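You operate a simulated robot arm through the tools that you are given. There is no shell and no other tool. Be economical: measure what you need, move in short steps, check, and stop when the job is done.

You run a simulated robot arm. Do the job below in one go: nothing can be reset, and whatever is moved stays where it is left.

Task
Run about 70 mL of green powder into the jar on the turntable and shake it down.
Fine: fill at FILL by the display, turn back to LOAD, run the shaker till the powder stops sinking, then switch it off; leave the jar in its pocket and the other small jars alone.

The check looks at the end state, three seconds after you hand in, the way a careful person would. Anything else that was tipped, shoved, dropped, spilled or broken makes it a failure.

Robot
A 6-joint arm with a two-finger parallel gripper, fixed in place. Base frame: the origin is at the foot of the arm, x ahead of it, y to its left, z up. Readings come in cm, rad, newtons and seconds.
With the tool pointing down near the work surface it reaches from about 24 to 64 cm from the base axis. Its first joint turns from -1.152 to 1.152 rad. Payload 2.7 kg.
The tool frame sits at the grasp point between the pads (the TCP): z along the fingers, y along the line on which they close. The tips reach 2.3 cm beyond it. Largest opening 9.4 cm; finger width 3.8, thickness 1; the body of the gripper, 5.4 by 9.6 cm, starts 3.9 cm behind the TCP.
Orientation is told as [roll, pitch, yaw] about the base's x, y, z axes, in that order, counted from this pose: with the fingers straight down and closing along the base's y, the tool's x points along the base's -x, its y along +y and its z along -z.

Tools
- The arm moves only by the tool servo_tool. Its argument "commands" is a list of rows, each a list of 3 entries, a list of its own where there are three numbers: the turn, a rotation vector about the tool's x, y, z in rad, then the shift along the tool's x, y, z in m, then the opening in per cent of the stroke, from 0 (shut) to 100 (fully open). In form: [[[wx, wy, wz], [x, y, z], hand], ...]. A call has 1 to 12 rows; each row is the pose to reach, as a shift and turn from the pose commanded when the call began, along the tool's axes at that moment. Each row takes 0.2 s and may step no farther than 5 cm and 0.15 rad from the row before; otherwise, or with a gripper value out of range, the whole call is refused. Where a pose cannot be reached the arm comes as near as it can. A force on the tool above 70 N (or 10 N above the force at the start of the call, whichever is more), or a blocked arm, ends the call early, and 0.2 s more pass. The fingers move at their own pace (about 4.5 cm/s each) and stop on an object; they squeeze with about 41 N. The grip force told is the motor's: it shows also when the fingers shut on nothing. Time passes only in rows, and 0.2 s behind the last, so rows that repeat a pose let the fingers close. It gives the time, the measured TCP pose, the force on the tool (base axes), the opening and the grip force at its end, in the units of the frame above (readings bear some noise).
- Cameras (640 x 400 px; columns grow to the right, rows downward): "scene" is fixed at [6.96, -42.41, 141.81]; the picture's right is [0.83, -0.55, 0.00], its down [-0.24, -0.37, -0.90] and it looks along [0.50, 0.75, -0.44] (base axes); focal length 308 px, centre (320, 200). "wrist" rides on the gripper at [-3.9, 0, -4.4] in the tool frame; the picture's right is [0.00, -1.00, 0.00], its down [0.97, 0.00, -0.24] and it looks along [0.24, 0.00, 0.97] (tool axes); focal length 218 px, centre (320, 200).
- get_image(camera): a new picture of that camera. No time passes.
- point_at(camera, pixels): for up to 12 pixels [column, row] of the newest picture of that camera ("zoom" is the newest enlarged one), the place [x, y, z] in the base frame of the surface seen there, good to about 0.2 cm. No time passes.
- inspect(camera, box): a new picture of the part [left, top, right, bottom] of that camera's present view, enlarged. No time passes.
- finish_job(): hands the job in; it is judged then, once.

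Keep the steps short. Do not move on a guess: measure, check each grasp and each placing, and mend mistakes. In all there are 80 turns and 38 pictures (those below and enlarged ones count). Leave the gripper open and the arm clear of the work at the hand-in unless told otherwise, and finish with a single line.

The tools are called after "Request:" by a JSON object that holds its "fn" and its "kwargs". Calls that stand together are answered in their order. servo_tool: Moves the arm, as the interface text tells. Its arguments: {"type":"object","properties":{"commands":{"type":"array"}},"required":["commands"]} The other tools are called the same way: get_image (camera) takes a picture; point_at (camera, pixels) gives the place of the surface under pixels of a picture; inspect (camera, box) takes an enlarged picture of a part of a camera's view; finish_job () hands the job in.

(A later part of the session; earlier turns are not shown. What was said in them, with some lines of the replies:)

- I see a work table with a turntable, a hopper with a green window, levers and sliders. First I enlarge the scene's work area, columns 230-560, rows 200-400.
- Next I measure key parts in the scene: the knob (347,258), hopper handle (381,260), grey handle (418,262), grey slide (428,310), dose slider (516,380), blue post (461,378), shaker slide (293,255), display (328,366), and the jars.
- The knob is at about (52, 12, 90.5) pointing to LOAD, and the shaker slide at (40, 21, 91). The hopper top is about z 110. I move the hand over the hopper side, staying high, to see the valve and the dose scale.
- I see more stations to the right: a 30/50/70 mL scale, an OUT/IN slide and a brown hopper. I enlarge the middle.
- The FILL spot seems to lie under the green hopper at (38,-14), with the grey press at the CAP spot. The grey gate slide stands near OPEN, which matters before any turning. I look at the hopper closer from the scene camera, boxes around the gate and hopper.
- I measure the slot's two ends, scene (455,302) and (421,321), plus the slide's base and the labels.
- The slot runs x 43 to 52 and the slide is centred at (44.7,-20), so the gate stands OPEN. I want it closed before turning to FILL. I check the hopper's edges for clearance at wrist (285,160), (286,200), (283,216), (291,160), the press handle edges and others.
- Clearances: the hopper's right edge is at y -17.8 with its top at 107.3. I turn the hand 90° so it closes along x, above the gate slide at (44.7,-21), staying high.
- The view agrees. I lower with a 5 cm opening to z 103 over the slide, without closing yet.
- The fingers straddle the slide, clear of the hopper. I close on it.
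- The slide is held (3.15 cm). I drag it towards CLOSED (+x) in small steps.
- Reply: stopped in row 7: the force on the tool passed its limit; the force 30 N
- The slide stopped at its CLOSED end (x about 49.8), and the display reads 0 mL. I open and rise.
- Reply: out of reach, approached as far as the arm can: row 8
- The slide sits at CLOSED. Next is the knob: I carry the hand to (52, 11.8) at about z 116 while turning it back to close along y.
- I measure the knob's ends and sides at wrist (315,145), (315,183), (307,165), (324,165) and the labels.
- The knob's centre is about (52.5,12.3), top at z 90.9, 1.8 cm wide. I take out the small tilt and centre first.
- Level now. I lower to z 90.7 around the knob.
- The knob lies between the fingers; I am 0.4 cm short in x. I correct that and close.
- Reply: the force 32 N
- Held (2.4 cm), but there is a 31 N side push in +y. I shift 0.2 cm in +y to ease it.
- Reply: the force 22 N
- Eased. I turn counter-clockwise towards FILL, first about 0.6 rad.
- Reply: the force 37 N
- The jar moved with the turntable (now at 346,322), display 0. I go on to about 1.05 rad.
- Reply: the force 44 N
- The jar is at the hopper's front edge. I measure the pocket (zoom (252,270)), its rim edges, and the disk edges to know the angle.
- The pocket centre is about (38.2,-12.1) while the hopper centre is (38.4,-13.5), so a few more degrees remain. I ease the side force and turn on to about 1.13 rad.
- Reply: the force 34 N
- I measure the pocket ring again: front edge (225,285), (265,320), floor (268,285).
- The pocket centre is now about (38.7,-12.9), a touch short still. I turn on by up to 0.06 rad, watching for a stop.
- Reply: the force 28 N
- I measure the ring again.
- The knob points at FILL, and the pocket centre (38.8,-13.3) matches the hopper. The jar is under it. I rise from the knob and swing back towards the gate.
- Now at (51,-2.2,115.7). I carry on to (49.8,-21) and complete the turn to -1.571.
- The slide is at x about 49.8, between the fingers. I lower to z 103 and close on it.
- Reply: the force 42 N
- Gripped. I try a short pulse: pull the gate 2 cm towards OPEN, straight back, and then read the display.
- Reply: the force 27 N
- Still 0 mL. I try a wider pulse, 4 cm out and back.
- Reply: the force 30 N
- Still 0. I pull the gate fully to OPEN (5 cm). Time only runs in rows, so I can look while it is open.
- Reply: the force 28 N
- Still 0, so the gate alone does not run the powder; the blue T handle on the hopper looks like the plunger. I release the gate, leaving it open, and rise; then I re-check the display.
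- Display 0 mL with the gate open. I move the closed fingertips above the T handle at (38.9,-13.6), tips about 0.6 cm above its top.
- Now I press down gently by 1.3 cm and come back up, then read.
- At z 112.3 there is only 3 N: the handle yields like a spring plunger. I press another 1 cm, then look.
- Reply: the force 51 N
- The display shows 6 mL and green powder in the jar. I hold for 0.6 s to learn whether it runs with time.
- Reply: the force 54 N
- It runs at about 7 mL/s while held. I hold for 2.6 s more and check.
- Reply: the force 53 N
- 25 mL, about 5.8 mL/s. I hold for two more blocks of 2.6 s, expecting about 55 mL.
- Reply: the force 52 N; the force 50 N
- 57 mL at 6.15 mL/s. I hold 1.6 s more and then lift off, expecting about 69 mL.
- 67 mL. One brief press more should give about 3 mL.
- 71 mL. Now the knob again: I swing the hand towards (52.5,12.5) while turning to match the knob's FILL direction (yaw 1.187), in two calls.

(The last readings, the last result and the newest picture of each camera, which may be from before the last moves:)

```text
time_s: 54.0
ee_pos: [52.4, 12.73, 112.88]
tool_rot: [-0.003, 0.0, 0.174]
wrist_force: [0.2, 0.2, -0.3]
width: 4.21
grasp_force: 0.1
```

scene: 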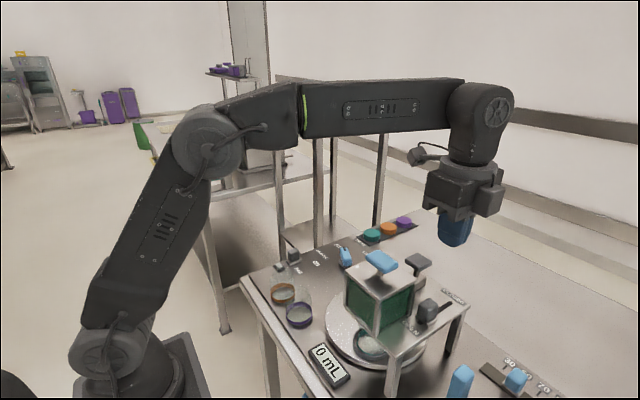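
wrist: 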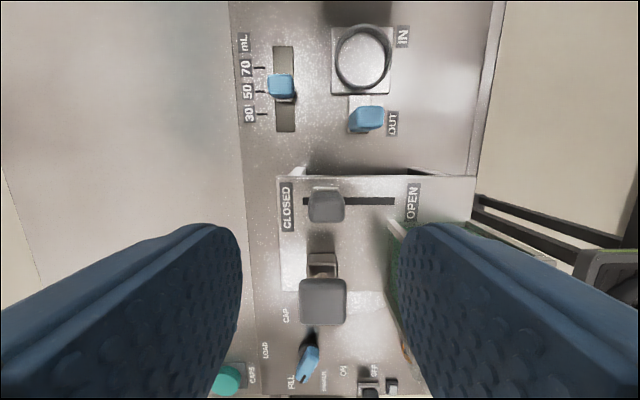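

At (52.4,12.7). I finish the turn and lower straight over the knob to z 90.8, where I stood before.

Request:
{"fn": "servo_tool", "kwargs": {"commands": [[[0, 0, -0.145], [0, 0, 0.02], 45], [[0, 0, -0.29], [0, 0, 0.04], 45], [[0, 0, -0.435], [0, 0, 0.06], 45], [[0, 0, -0.58], [0, 0, 0.09], 45], [[0, 0, -0.725], [0, 0, 0.12], 45], [[0, 0, -0.87], [0, 0, 0.14], 45], [[0, 0, -1.013], [0, 0, 0.16], 45], [[0, 0, -1.013], [0, 0, 0.18], 45], [[0, 0, -1.013], [0, 0, 0.2], 45], [[0, 0, -1.013], [0, 0, 0.215], 45], [[0, 0, -1.013], [0, 0, 0.221], 45], [[0, 0, -1.013], [0, 0, 0.221], 45]]}}

```text
time_s: 56.6
ee_pos: [52.35, 12.4, 90.92]
tool_rot: [0.001, 0.001, 1.185]
wrist_force: [-0.7, 0.2, -1.0]
width: 4.2
grasp_force: 0.0
```

No contact. I shift 0.3 cm in +y and close on the knob.

Request:
{"fn": "servo_tool", "kwargs": {"commands": [[[0, 0, 0], [-0.003, 0.0007, 0], 45], [[0, 0, 0], [-0.003, 0.0007, 0], 5], [[0, 0, 0], [-0.003, 0.0007, 0], 5], [[0, 0, 0], [-0.003, 0.0007, 0], 5], [[0, 0, 0], [-0.003, 0.0007, 0], 5]]}}

```text
time_s: 57.8
ee_pos: [52.23, 12.58, 91.01]
tool_rot: [0.004, 0.003, 1.182]
wrist_force: [-13.0, 3.4, 4.1]
width: 2.49
grasp_force: 44.8
```

Held with little side force. I turn clockwise slowly back towards LOAD (yaw 0).

Request:
{"fn": "servo_tool", "kwargs": {"commands": [[[0, 0, 0.1], [0, 0, 0], 5], [[0, 0, 0.2], [0, 0, 0], 5], [[0, 0, 0.3], [0, 0, 0], 5], [[0, 0, 0.4], [0, -0.001, 0], 5], [[0, 0, 0.5], [0, -0.001, 0], 5], [[0, 0, 0.6], [0, -0.001, 0], 5], [[0, 0, 0.7], [-0.001, -0.001, 0], 5], [[0, 0, 0.8], [-0.001, -0.002, 0], 5], [[0, 0, 0.9], [-0.001, -0.002, 0], 5], [[0, 0, 1.0], [-0.001, -0.002, 0], 5], [[0, 0, 1.1], [-0.001, -0.002, 0], 5], [[0, 0, 1.187], [-0.001, -0.002, 0], 5]]}}

```text
time_s: 60.4
ee_pos: [52.3, 12.7, 90.92]
tool_rot: [-0.005, 0.013, -0.005]
wrist_force: [-26.4, -25.7, 7.0]
width: 2.39
grasp_force: 44.8
```

Yaw is back at 0. I release, rise and look.

Request:
{"fn": "servo_tool", "kwargs": {"commands": [[[0, 0, 0], [0, 0, 0], 45], [[0, 0, 0], [0, 0, 0], 45], [[0, 0, 0], [0, 0, 0], 45], [[0, 0, 0], [0, 0, -0.03], 45], [[0, 0, 0], [0.02, 0, -0.07], 55], [[0, 0, 0], [0.05, 0.02, -0.11], 55], [[0, 0, 0], [0.08, 0.04, -0.14], 55], [[0, 0, 0], [0.11, 0.06, -0.16], 55], [[0, 0, 0], [0.12, 0.08, -0.18], 55], [[0, 0, 0], [0.12, 0.085, -0.18], 55]]}}

Request:
{"fn": "get_image", "kwargs": {"camera": "wrist"}}

```text
refused: row 6 steps farther than a row can; nothing moved
```

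```text
5 pictures are left
```

wrist: 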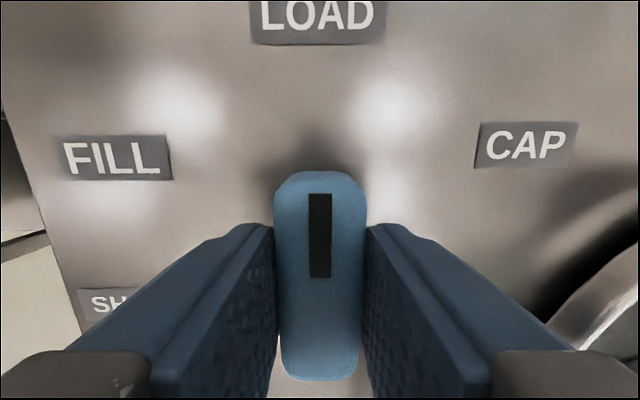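

That call was refused for a too-long step, but the view shows the knob pointing straight at LOAD. I repeat with shorter steps: release, rise and move towards the shaker slide at (40.3, 21).

Request:
{"fn": "servo_tool", "kwargs": {"commands": [[[0, 0, 0], [0, 0, 0], 45], [[0, 0, 0], [0, 0, 0], 45], [[0, 0, 0], [0, 0, 0], 45], [[0, 0, 0], [0, 0, -0.03], 45], [[0, 0, 0], [0, 0, -0.07], 55], [[0, 0, 0], [0.02, 0.01, -0.11], 55], [[0, 0, 0], [0.04, 0.03, -0.14], 55], [[0, 0, 0], [0.07, 0.05, -0.16], 55], [[0, 0, 0], [0.1, 0.07, -0.17], 55], [[0, 0, 0], [0.12, 0.084, -0.17], 55], [[0, 0, 0], [0.12, 0.084, -0.17], 55]]}}

Request:
{"fn": "get_image", "kwargs": {"camera": "wrist"}}

```text
time_s: 62.8
ee_pos: [40.23, 21.36, 108.02]
tool_rot: [-0.002, 0.003, -0.003]
wrist_force: [0.4, -0.9, 0.6]
width: 5.18
grasp_force: 0.0
```

```text
4 pictures are left
```

wrist: 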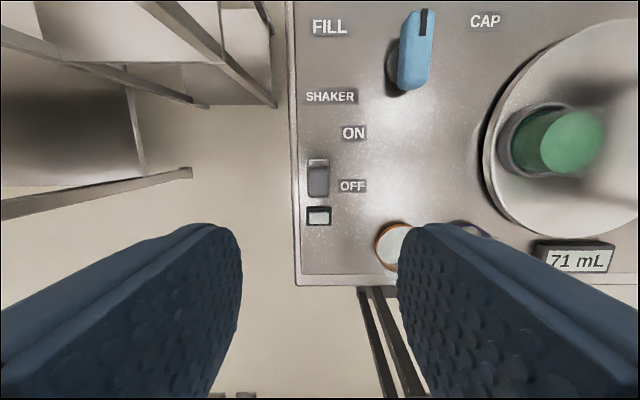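

The jar is back at LOAD with 71 mL. I measure the switch block, its plate, the ON/OFF labels and the pocket.

Request:
{"fn": "point_at", "kwargs": {"camera": "wrist", "pixels": [[318, 180], [318, 168], [318, 196], [309, 182], [328, 182], [318, 162], [318, 214], [353, 133], [352, 186], [530, 165], [512, 140], [575, 140]]}}

```text
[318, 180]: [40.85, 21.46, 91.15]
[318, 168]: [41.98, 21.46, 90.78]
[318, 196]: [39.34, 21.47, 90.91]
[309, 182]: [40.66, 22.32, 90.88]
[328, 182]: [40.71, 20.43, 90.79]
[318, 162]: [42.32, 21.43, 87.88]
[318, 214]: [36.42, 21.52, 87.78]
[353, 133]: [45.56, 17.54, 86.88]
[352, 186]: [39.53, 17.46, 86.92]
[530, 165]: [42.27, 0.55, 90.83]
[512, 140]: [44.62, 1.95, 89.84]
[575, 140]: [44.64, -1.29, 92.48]
```

The switch block spans x 39.3–42, y 20.5–22.3, top 91.15. I lower around it to z 91 and grip it along y.

Request:
{"fn": "servo_tool", "kwargs": {"commands": [[[0, 0, 0], [-0.005, 0.001, 0.04], 50], [[0, 0, 0], [-0.005, 0.001, 0.08], 50], [[0, 0, 0], [-0.005, 0.001, 0.12], 50], [[0, 0, 0], [-0.005, 0.001, 0.145], 50], [[0, 0, 0], [-0.005, 0.001, 0.16], 50], [[0, 0, 0], [-0.005, 0.001, 0.169], 50], [[0, 0, 0], [-0.005, 0.001, 0.169], 10], [[0, 0, 0], [-0.005, 0.001, 0.169], 10], [[0, 0, 0], [-0.005, 0.001, 0.169], 10], [[0, 0, 0], [-0.005, 0.001, 0.169], 10]]}}

```text
time_s: 65.0
ee_pos: [41.02, 21.51, 90.93]
tool_rot: [0.0, 0.001, 0.0]
wrist_force: [0.2, 23.5, -8.4]
width: 2.37
grasp_force: 45.0
```

The block is held (2.4 cm). I push it towards ON (+x) in small steps until it stops.

Request:
{"fn": "servo_tool", "kwargs": {"commands": [[[0, 0, 0], [-0.006, 0.001, 0], 10], [[0, 0, 0], [-0.012, 0.001, 0], 10], [[0, 0, 0], [-0.018, 0.001, 0], 10], [[0, 0, 0], [-0.024, 0.001, 0], 10], [[0, 0, 0], [-0.03, 0.001, 0], 10], [[0, 0, 0], [-0.036, 0.001, 0], 10]]}}

```text
time_s: 66.4
ee_pos: [44.8, 21.36, 91.08]
tool_rot: [0.0, -0.002, -0.002]
wrist_force: [1.4, 21.9, -5.0]
width: 2.36
grasp_force: 45.1
```

It slides freely, now at 44.8. I go on gently to find the end.

Request:
{"fn": "servo_tool", "kwargs": {"commands": [[[0, 0, 0], [-0.004, 0.001, 0], 10], [[0, 0, 0], [-0.008, 0.001, 0], 10], [[0, 0, 0], [-0.012, 0.001, 0], 10], [[0, 0, 0], [-0.016, 0.001, 0], 10]]}}

Request:
{"fn": "get_image", "kwargs": {"camera": "scene"}}

```text
time_s: 67.4
ee_pos: [45.91, 21.63, 90.95]
tool_rot: [-0.008, 0.012, -0.003]
wrist_force: [-37.6, 4.3, 6.9]
width: 2.37
grasp_force: 44.7
```

```text
3 pictures are left
```

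scene: 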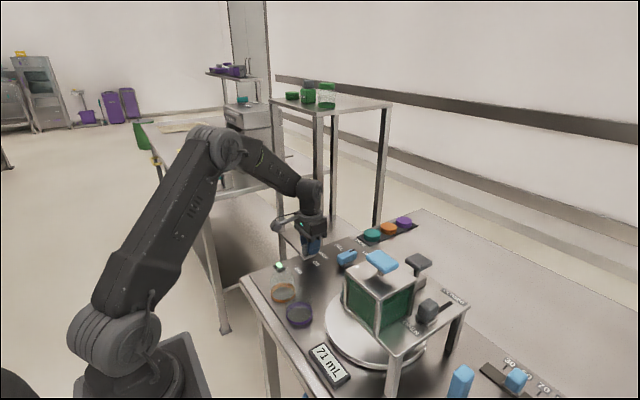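

The slide stopped at x about 45.9 and the lamp (280,265) is lit: the shaker runs. I release, rise to the earlier viewing pose (40.2,21.4,108), where the powder top read z 92.5, and let it run.

Request:
{"fn": "servo_tool", "kwargs": {"commands": [[[0, 0, 0], [0.003, 0, 0], 50], [[0, 0, 0], [0.003, 0, 0], 50], [[0, 0, 0], [0.003, 0, 0], 50], [[0, 0, 0], [0.003, 0, -0.03], 50], [[0, 0, 0], [0.003, 0, -0.07], 50], [[0, 0, 0], [0.02, 0, -0.11], 50], [[0, 0, 0], [0.04, 0, -0.15], 50], [[0, 0, 0], [0.059, 0, -0.17], 50], [[0, 0, 0], [0.059, 0, -0.17], 50]]}}

Request:
{"fn": "servo_tool", "kwargs": {"commands": [[[0, 0, 0], [0, 0, 0], 50], [[0, 0, 0], [0, 0, 0], 50], [[0, 0, 0], [0, 0, 0], 50], [[0, 0, 0], [0, 0, 0], 50], [[0, 0, 0], [0, 0, 0], 50], [[0, 0, 0], [0, 0, 0], 50], [[0, 0, 0], [0, 0, 0], 50], [[0, 0, 0], [0, 0, 0], 50], [[0, 0, 0], [0, 0, 0], 50], [[0, 0, 0], [0, 0, 0], 50], [[0, 0, 0], [0, 0, 0], 50], [[0, 0, 0], [0, 0, 0], 50]]}}

Request:
{"fn": "servo_tool", "kwargs": {"commands": [[[0, 0, 0], [0, 0, 0], 50], [[0, 0, 0], [0, 0, 0], 50], [[0, 0, 0], [0, 0, 0], 50], [[0, 0, 0], [0, 0, 0], 50], [[0, 0, 0], [0, 0, 0], 50], [[0, 0, 0], [0, 0, 0], 50], [[0, 0, 0], [0, 0, 0], 50], [[0, 0, 0], [0, 0, 0], 50], [[0, 0, 0], [0, 0, 0], 50], [[0, 0, 0], [0, 0, 0], 50], [[0, 0, 0], [0, 0, 0], 50], [[0, 0, 0], [0, 0, 0], 50]]}}

Request:
{"fn": "servo_tool", "kwargs": {"commands": [[[0, 0, 0], [0, 0, 0], 50], [[0, 0, 0], [0, 0, 0], 50], [[0, 0, 0], [0, 0, 0], 50], [[0, 0, 0], [0, 0, 0], 50], [[0, 0, 0], [0, 0, 0], 50], [[0, 0, 0], [0, 0, 0], 50], [[0, 0, 0], [0, 0, 0], 50], [[0, 0, 0], [0, 0, 0], 50], [[0, 0, 0], [0, 0, 0], 50], [[0, 0, 0], [0, 0, 0], 50], [[0, 0, 0], [0, 0, 0], 50], [[0, 0, 0], [0, 0, 0], 50]]}}

Request:
{"fn": "get_image", "kwargs": {"camera": "wrist"}}

Request:
{"fn": "point_at", "kwargs": {"camera": "wrist", "pixels": [[575, 140], [570, 145], [560, 140], [585, 140], [575, 125], [575, 155], [318, 130], [318, 214], [318, 145], [590, 150]]}}

```text
time_s: 69.4
ee_pos: [40.54, 21.66, 107.79]
tool_rot: [-0.001, 0.0, -0.003]
wrist_force: [0.1, 0.7, -0.7]
width: 4.71
grasp_force: 0.0
```

```text
time_s: 72.0
ee_pos: [40.59, 21.64, 107.83]
tool_rot: [-0.002, 0.002, -0.003]
wrist_force: [-0.2, -0.5, 0.4]
width: 4.71
grasp_force: 0.1
```

```text
time_s: 74.6
ee_pos: [40.46, 21.58, 107.92]
tool_rot: [-0.001, 0.002, -0.004]
wrist_force: [-0.9, -0.6, 0.5]
width: 4.7
grasp_force: 0.1
```

```text
time_s: 77.2
ee_pos: [40.46, 21.59, 107.87]
tool_rot: [-0.002, 0.001, -0.004]
wrist_force: [0.9, -0.6, -0.8]
width: 4.71
grasp_force: 0.1
```

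```text
2 pictures are left
```

wrist: 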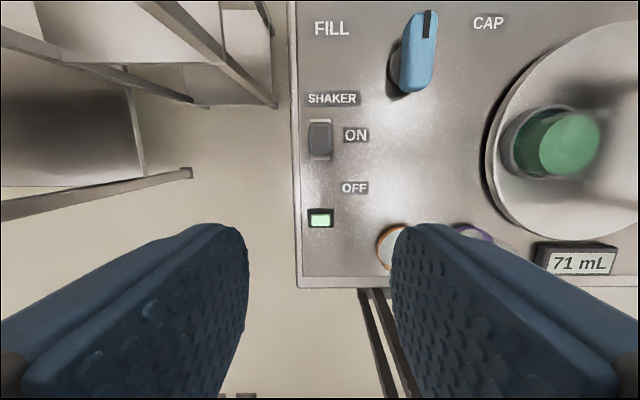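

```text
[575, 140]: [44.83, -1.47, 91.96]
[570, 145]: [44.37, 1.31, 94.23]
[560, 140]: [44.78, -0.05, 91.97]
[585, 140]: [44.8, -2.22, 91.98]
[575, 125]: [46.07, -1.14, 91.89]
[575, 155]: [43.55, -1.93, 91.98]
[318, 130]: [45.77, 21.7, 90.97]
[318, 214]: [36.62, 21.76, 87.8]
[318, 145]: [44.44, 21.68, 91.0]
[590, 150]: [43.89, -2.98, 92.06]
```

The lamp is on and the powder top sank from 92.5 to 91.97. I let it run on for about 26 s more, then measure again.

Request:
{"fn": "servo_tool", "kwargs": {"commands": [[[0, 0, 0], [0, 0, 0], 50], [[0, 0, 0], [0, 0, 0], 50], [[0, 0, 0], [0, 0, 0], 50], [[0, 0, 0], [0, 0, 0], 50], [[0, 0, 0], [0, 0, 0], 50], [[0, 0, 0], [0, 0, 0], 50], [[0, 0, 0], [0, 0, 0], 50], [[0, 0, 0], [0, 0, 0], 50], [[0, 0, 0], [0, 0, 0], 50], [[0, 0, 0], [0, 0, 0], 50], [[0, 0, 0], [0, 0, 0], 50], [[0, 0, 0], [0, 0, 0], 50]]}}

Request:
{"fn": "servo_tool", "kwargs": {"commands": [[[0, 0, 0], [0, 0, 0], 50], [[0, 0, 0], [0, 0, 0], 50], [[0, 0, 0], [0, 0, 0], 50], [[0, 0, 0], [0, 0, 0], 50], [[0, 0, 0], [0, 0, 0], 50], [[0, 0, 0], [0, 0, 0], 50], [[0, 0, 0], [0, 0, 0], 50], [[0, 0, 0], [0, 0, 0], 50], [[0, 0, 0], [0, 0, 0], 50], [[0, 0, 0], [0, 0, 0], 50], [[0, 0, 0], [0, 0, 0], 50], [[0, 0, 0], [0, 0, 0], 50]]}}

Request:
{"fn": "servo_tool", "kwargs": {"commands": [[[0, 0, 0], [0, 0, 0], 50], [[0, 0, 0], [0, 0, 0], 50], [[0, 0, 0], [0, 0, 0], 50], [[0, 0, 0], [0, 0, 0], 50], [[0, 0, 0], [0, 0, 0], 50], [[0, 0, 0], [0, 0, 0], 50], [[0, 0, 0], [0, 0, 0], 50], [[0, 0, 0], [0, 0, 0], 50], [[0, 0, 0], [0, 0, 0], 50], [[0, 0, 0], [0, 0, 0], 50], [[0, 0, 0], [0, 0, 0], 50], [[0, 0, 0], [0, 0, 0], 50]]}}

Request:
{"fn": "servo_tool", "kwargs": {"commands": [[[0, 0, 0], [0, 0, 0], 50], [[0, 0, 0], [0, 0, 0], 50], [[0, 0, 0], [0, 0, 0], 50], [[0, 0, 0], [0, 0, 0], 50], [[0, 0, 0], [0, 0, 0], 50], [[0, 0, 0], [0, 0, 0], 50], [[0, 0, 0], [0, 0, 0], 50], [[0, 0, 0], [0, 0, 0], 50], [[0, 0, 0], [0, 0, 0], 50], [[0, 0, 0], [0, 0, 0], 50], [[0, 0, 0], [0, 0, 0], 50], [[0, 0, 0], [0, 0, 0], 50]]}}

Request:
{"fn": "servo_tool", "kwargs": {"commands": [[[0, 0, 0], [0, 0, 0], 50], [[0, 0, 0], [0, 0, 0], 50], [[0, 0, 0], [0, 0, 0], 50], [[0, 0, 0], [0, 0, 0], 50], [[0, 0, 0], [0, 0, 0], 50], [[0, 0, 0], [0, 0, 0], 50], [[0, 0, 0], [0, 0, 0], 50], [[0, 0, 0], [0, 0, 0], 50], [[0, 0, 0], [0, 0, 0], 50], [[0, 0, 0], [0, 0, 0], 50], [[0, 0, 0], [0, 0, 0], 50], [[0, 0, 0], [0, 0, 0], 50]]}}

Request:
{"fn": "servo_tool", "kwargs": {"commands": [[[0, 0, 0], [0, 0, 0], 50], [[0, 0, 0], [0, 0, 0], 50], [[0, 0, 0], [0, 0, 0], 50], [[0, 0, 0], [0, 0, 0], 50], [[0, 0, 0], [0, 0, 0], 50], [[0, 0, 0], [0, 0, 0], 50], [[0, 0, 0], [0, 0, 0], 50], [[0, 0, 0], [0, 0, 0], 50], [[0, 0, 0], [0, 0, 0], 50], [[0, 0, 0], [0, 0, 0], 50], [[0, 0, 0], [0, 0, 0], 50], [[0, 0, 0], [0, 0, 0], 50]]}}

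Request:
{"fn": "servo_tool", "kwargs": {"commands": [[[0, 0, 0], [0, 0, 0], 50], [[0, 0, 0], [0, 0, 0], 50], [[0, 0, 0], [0, 0, 0], 50], [[0, 0, 0], [0, 0, 0], 50], [[0, 0, 0], [0, 0, 0], 50], [[0, 0, 0], [0, 0, 0], 50], [[0, 0, 0], [0, 0, 0], 50], [[0, 0, 0], [0, 0, 0], 50], [[0, 0, 0], [0, 0, 0], 50], [[0, 0, 0], [0, 0, 0], 50], [[0, 0, 0], [0, 0, 0], 50], [[0, 0, 0], [0, 0, 0], 50]]}}

Request:
{"fn": "get_image", "kwargs": {"camera": "wrist"}}

Request:
{"fn": "point_at", "kwargs": {"camera": "wrist", "pixels": [[575, 140], [560, 140], [585, 140], [575, 125], [575, 155], [590, 150], [318, 130], [318, 145]]}}

```text
time_s: 79.8
ee_pos: [40.42, 21.56, 107.83]
tool_rot: [-0.001, 0.003, -0.003]
wrist_force: [0.2, -0.4, 0.5]
width: 4.71
grasp_force: 0.0
```

```text
time_s: 82.4
ee_pos: [40.45, 21.59, 107.9]
tool_rot: [-0.002, 0.002, -0.003]
wrist_force: [-0.1, 0.5, 0.1]
width: 4.68
grasp_force: 0.1
```

```text
time_s: 85.0
ee_pos: [40.49, 21.67, 107.88]
tool_rot: [-0.001, 0.002, -0.004]
wrist_force: [-0.3, 0.3, -0.5]
width: 4.69
grasp_force: 0.1
```

```text
time_s: 87.6
ee_pos: [40.51, 21.58, 107.78]
tool_rot: [-0.002, 0.002, -0.004]
wrist_force: [-0.4, -0.2, 0.0]
width: 4.72
grasp_force: 0.1
```

```text
time_s: 90.2
ee_pos: [40.48, 21.63, 107.85]
tool_rot: [-0.003, 0.002, -0.003]
wrist_force: [-0.4, 0.0, 0.8]
width: 4.69
grasp_force: 0.1
```

```text
time_s: 92.8
ee_pos: [40.38, 21.58, 107.81]
tool_rot: [-0.001, 0.001, -0.002]
wrist_force: [0.8, -0.2, -0.3]
width: 4.7
grasp_force: 0.0
```

```text
time_s: 95.4
ee_pos: [40.38, 21.67, 107.79]
tool_rot: [-0.003, 0.001, -0.004]
wrist_force: [-0.2, -0.1, 0.6]
width: 4.7
grasp_force: 0.0
```

```text
1 pictures are left
```

wrist: 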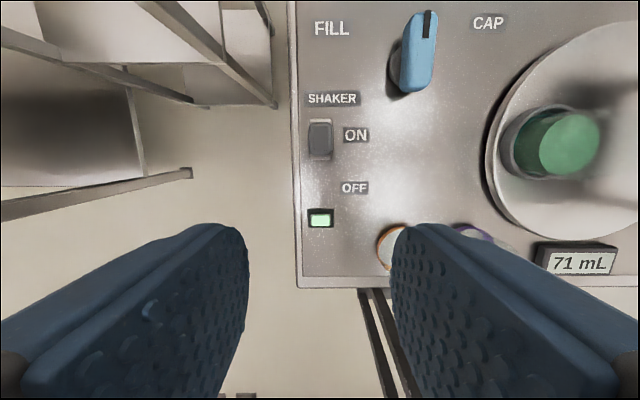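

```text
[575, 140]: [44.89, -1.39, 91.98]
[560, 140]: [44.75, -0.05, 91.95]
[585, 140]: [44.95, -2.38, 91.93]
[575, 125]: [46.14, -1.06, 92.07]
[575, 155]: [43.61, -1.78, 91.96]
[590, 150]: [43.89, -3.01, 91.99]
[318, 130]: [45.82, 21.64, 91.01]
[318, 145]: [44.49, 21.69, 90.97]
```

The powder top is unchanged (91.97), so it has settled. I go over the switch block at x about 45.3, lower and grip it.

Request:
{"fn": "servo_tool", "kwargs": {"commands": [[[0, 0, 0], [-0.024, 0, 0], 50], [[0, 0, 0], [-0.048, 0, 0], 50], [[0, 0, 0], [-0.048, 0, 0.04], 50], [[0, 0, 0], [-0.048, 0, 0.08], 50], [[0, 0, 0], [-0.048, 0, 0.12], 50], [[0, 0, 0], [-0.048, 0, 0.145], 50], [[0, 0, 0], [-0.048, 0, 0.16], 50], [[0, 0, 0], [-0.048, 0, 0.168], 50], [[0, 0, 0], [-0.048, 0, 0.168], 10], [[0, 0, 0], [-0.048, 0, 0.168], 10], [[0, 0, 0], [-0.048, 0, 0.168], 10], [[0, 0, 0], [-0.048, 0, 0.168], 10]]}}

```text
time_s: 98.0
ee_pos: [45.28, 21.5, 91.26]
tool_rot: [-0.005, 0.002, -0.003]
wrist_force: [0.1, -9.9, -1.3]
width: 2.38
grasp_force: 45.4
```

The block is held (2.38 cm). I draw it back towards OFF (-x) by about 4.9 cm, until it stops.

Request:
{"fn": "servo_tool", "kwargs": {"commands": [[[0, 0, 0], [0.007, 0, 0], 10], [[0, 0, 0], [0.014, 0, 0], 10], [[0, 0, 0], [0.021, 0, 0], 10], [[0, 0, 0], [0.028, 0, 0], 10], [[0, 0, 0], [0.035, 0, 0], 10], [[0, 0, 0], [0.04, 0, 0], 10], [[0, 0, 0], [0.044, 0, 0], 10], [[0, 0, 0], [0.048, 0, 0], 10], [[0, 0, 0], [0.052, 0, 0], 10], [[0, 0, 0], [0.055, 0, 0], 10]]}}

```text
time_s: 100.2
ee_pos: [40.29, 21.6, 91.49]
tool_rot: [0.001, -0.009, -0.002]
wrist_force: [37.4, -3.5, -10.2]
width: 2.35
grasp_force: 45.4
```

It met its OFF stop (37 N at x 40.3). I release, rise clear and take the last picture.

Request:
{"fn": "servo_tool", "kwargs": {"commands": [[[0, 0, 0], [-0.003, 0, 0], 50], [[0, 0, 0], [-0.003, 0, 0], 50], [[0, 0, 0], [-0.003, 0, 0], 50], [[0, 0, 0], [-0.003, 0, -0.03], 50], [[0, 0, 0], [-0.003, 0, -0.07], 80], [[0, 0, 0], [-0.003, 0, -0.11], 100], [[0, 0, 0], [-0.003, 0, -0.15], 100], [[0, 0, 0], [-0.003, 0, -0.18], 100], [[0, 0, 0], [-0.003, 0, -0.22], 100], [[0, 0, 0], [-0.003, 0, -0.22], 100]]}}

Request:
{"fn": "get_image", "kwargs": {"camera": "wrist"}}

```text
time_s: 102.4
ee_pos: [40.07, 21.66, 113.32]
tool_rot: [-0.002, 0.002, -0.004]
wrist_force: [1.2, -0.7, -0.2]
width: 9.41
grasp_force: 0.0
```

```text
0 pictures are left
```

wrist: 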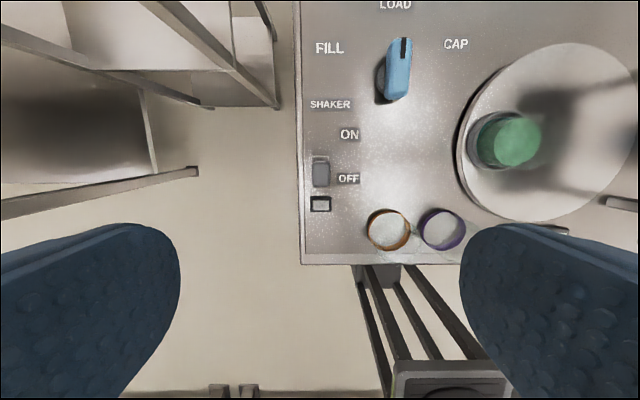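

The lamp is dark, the switch is at OFF, the knob is at LOAD, the jar is in its pocket, the two other jars stand untouched, and the hand is open and clear. I hand in.

Request:
{"fn": "finish_job", "kwargs": {}}

```text
The job is handed in.
```

The jar holds 71 mL of green powder by the display, shaken until it stopped sinking; it is back at LOAD in its pocket with the shaker off, and the job is handed in.
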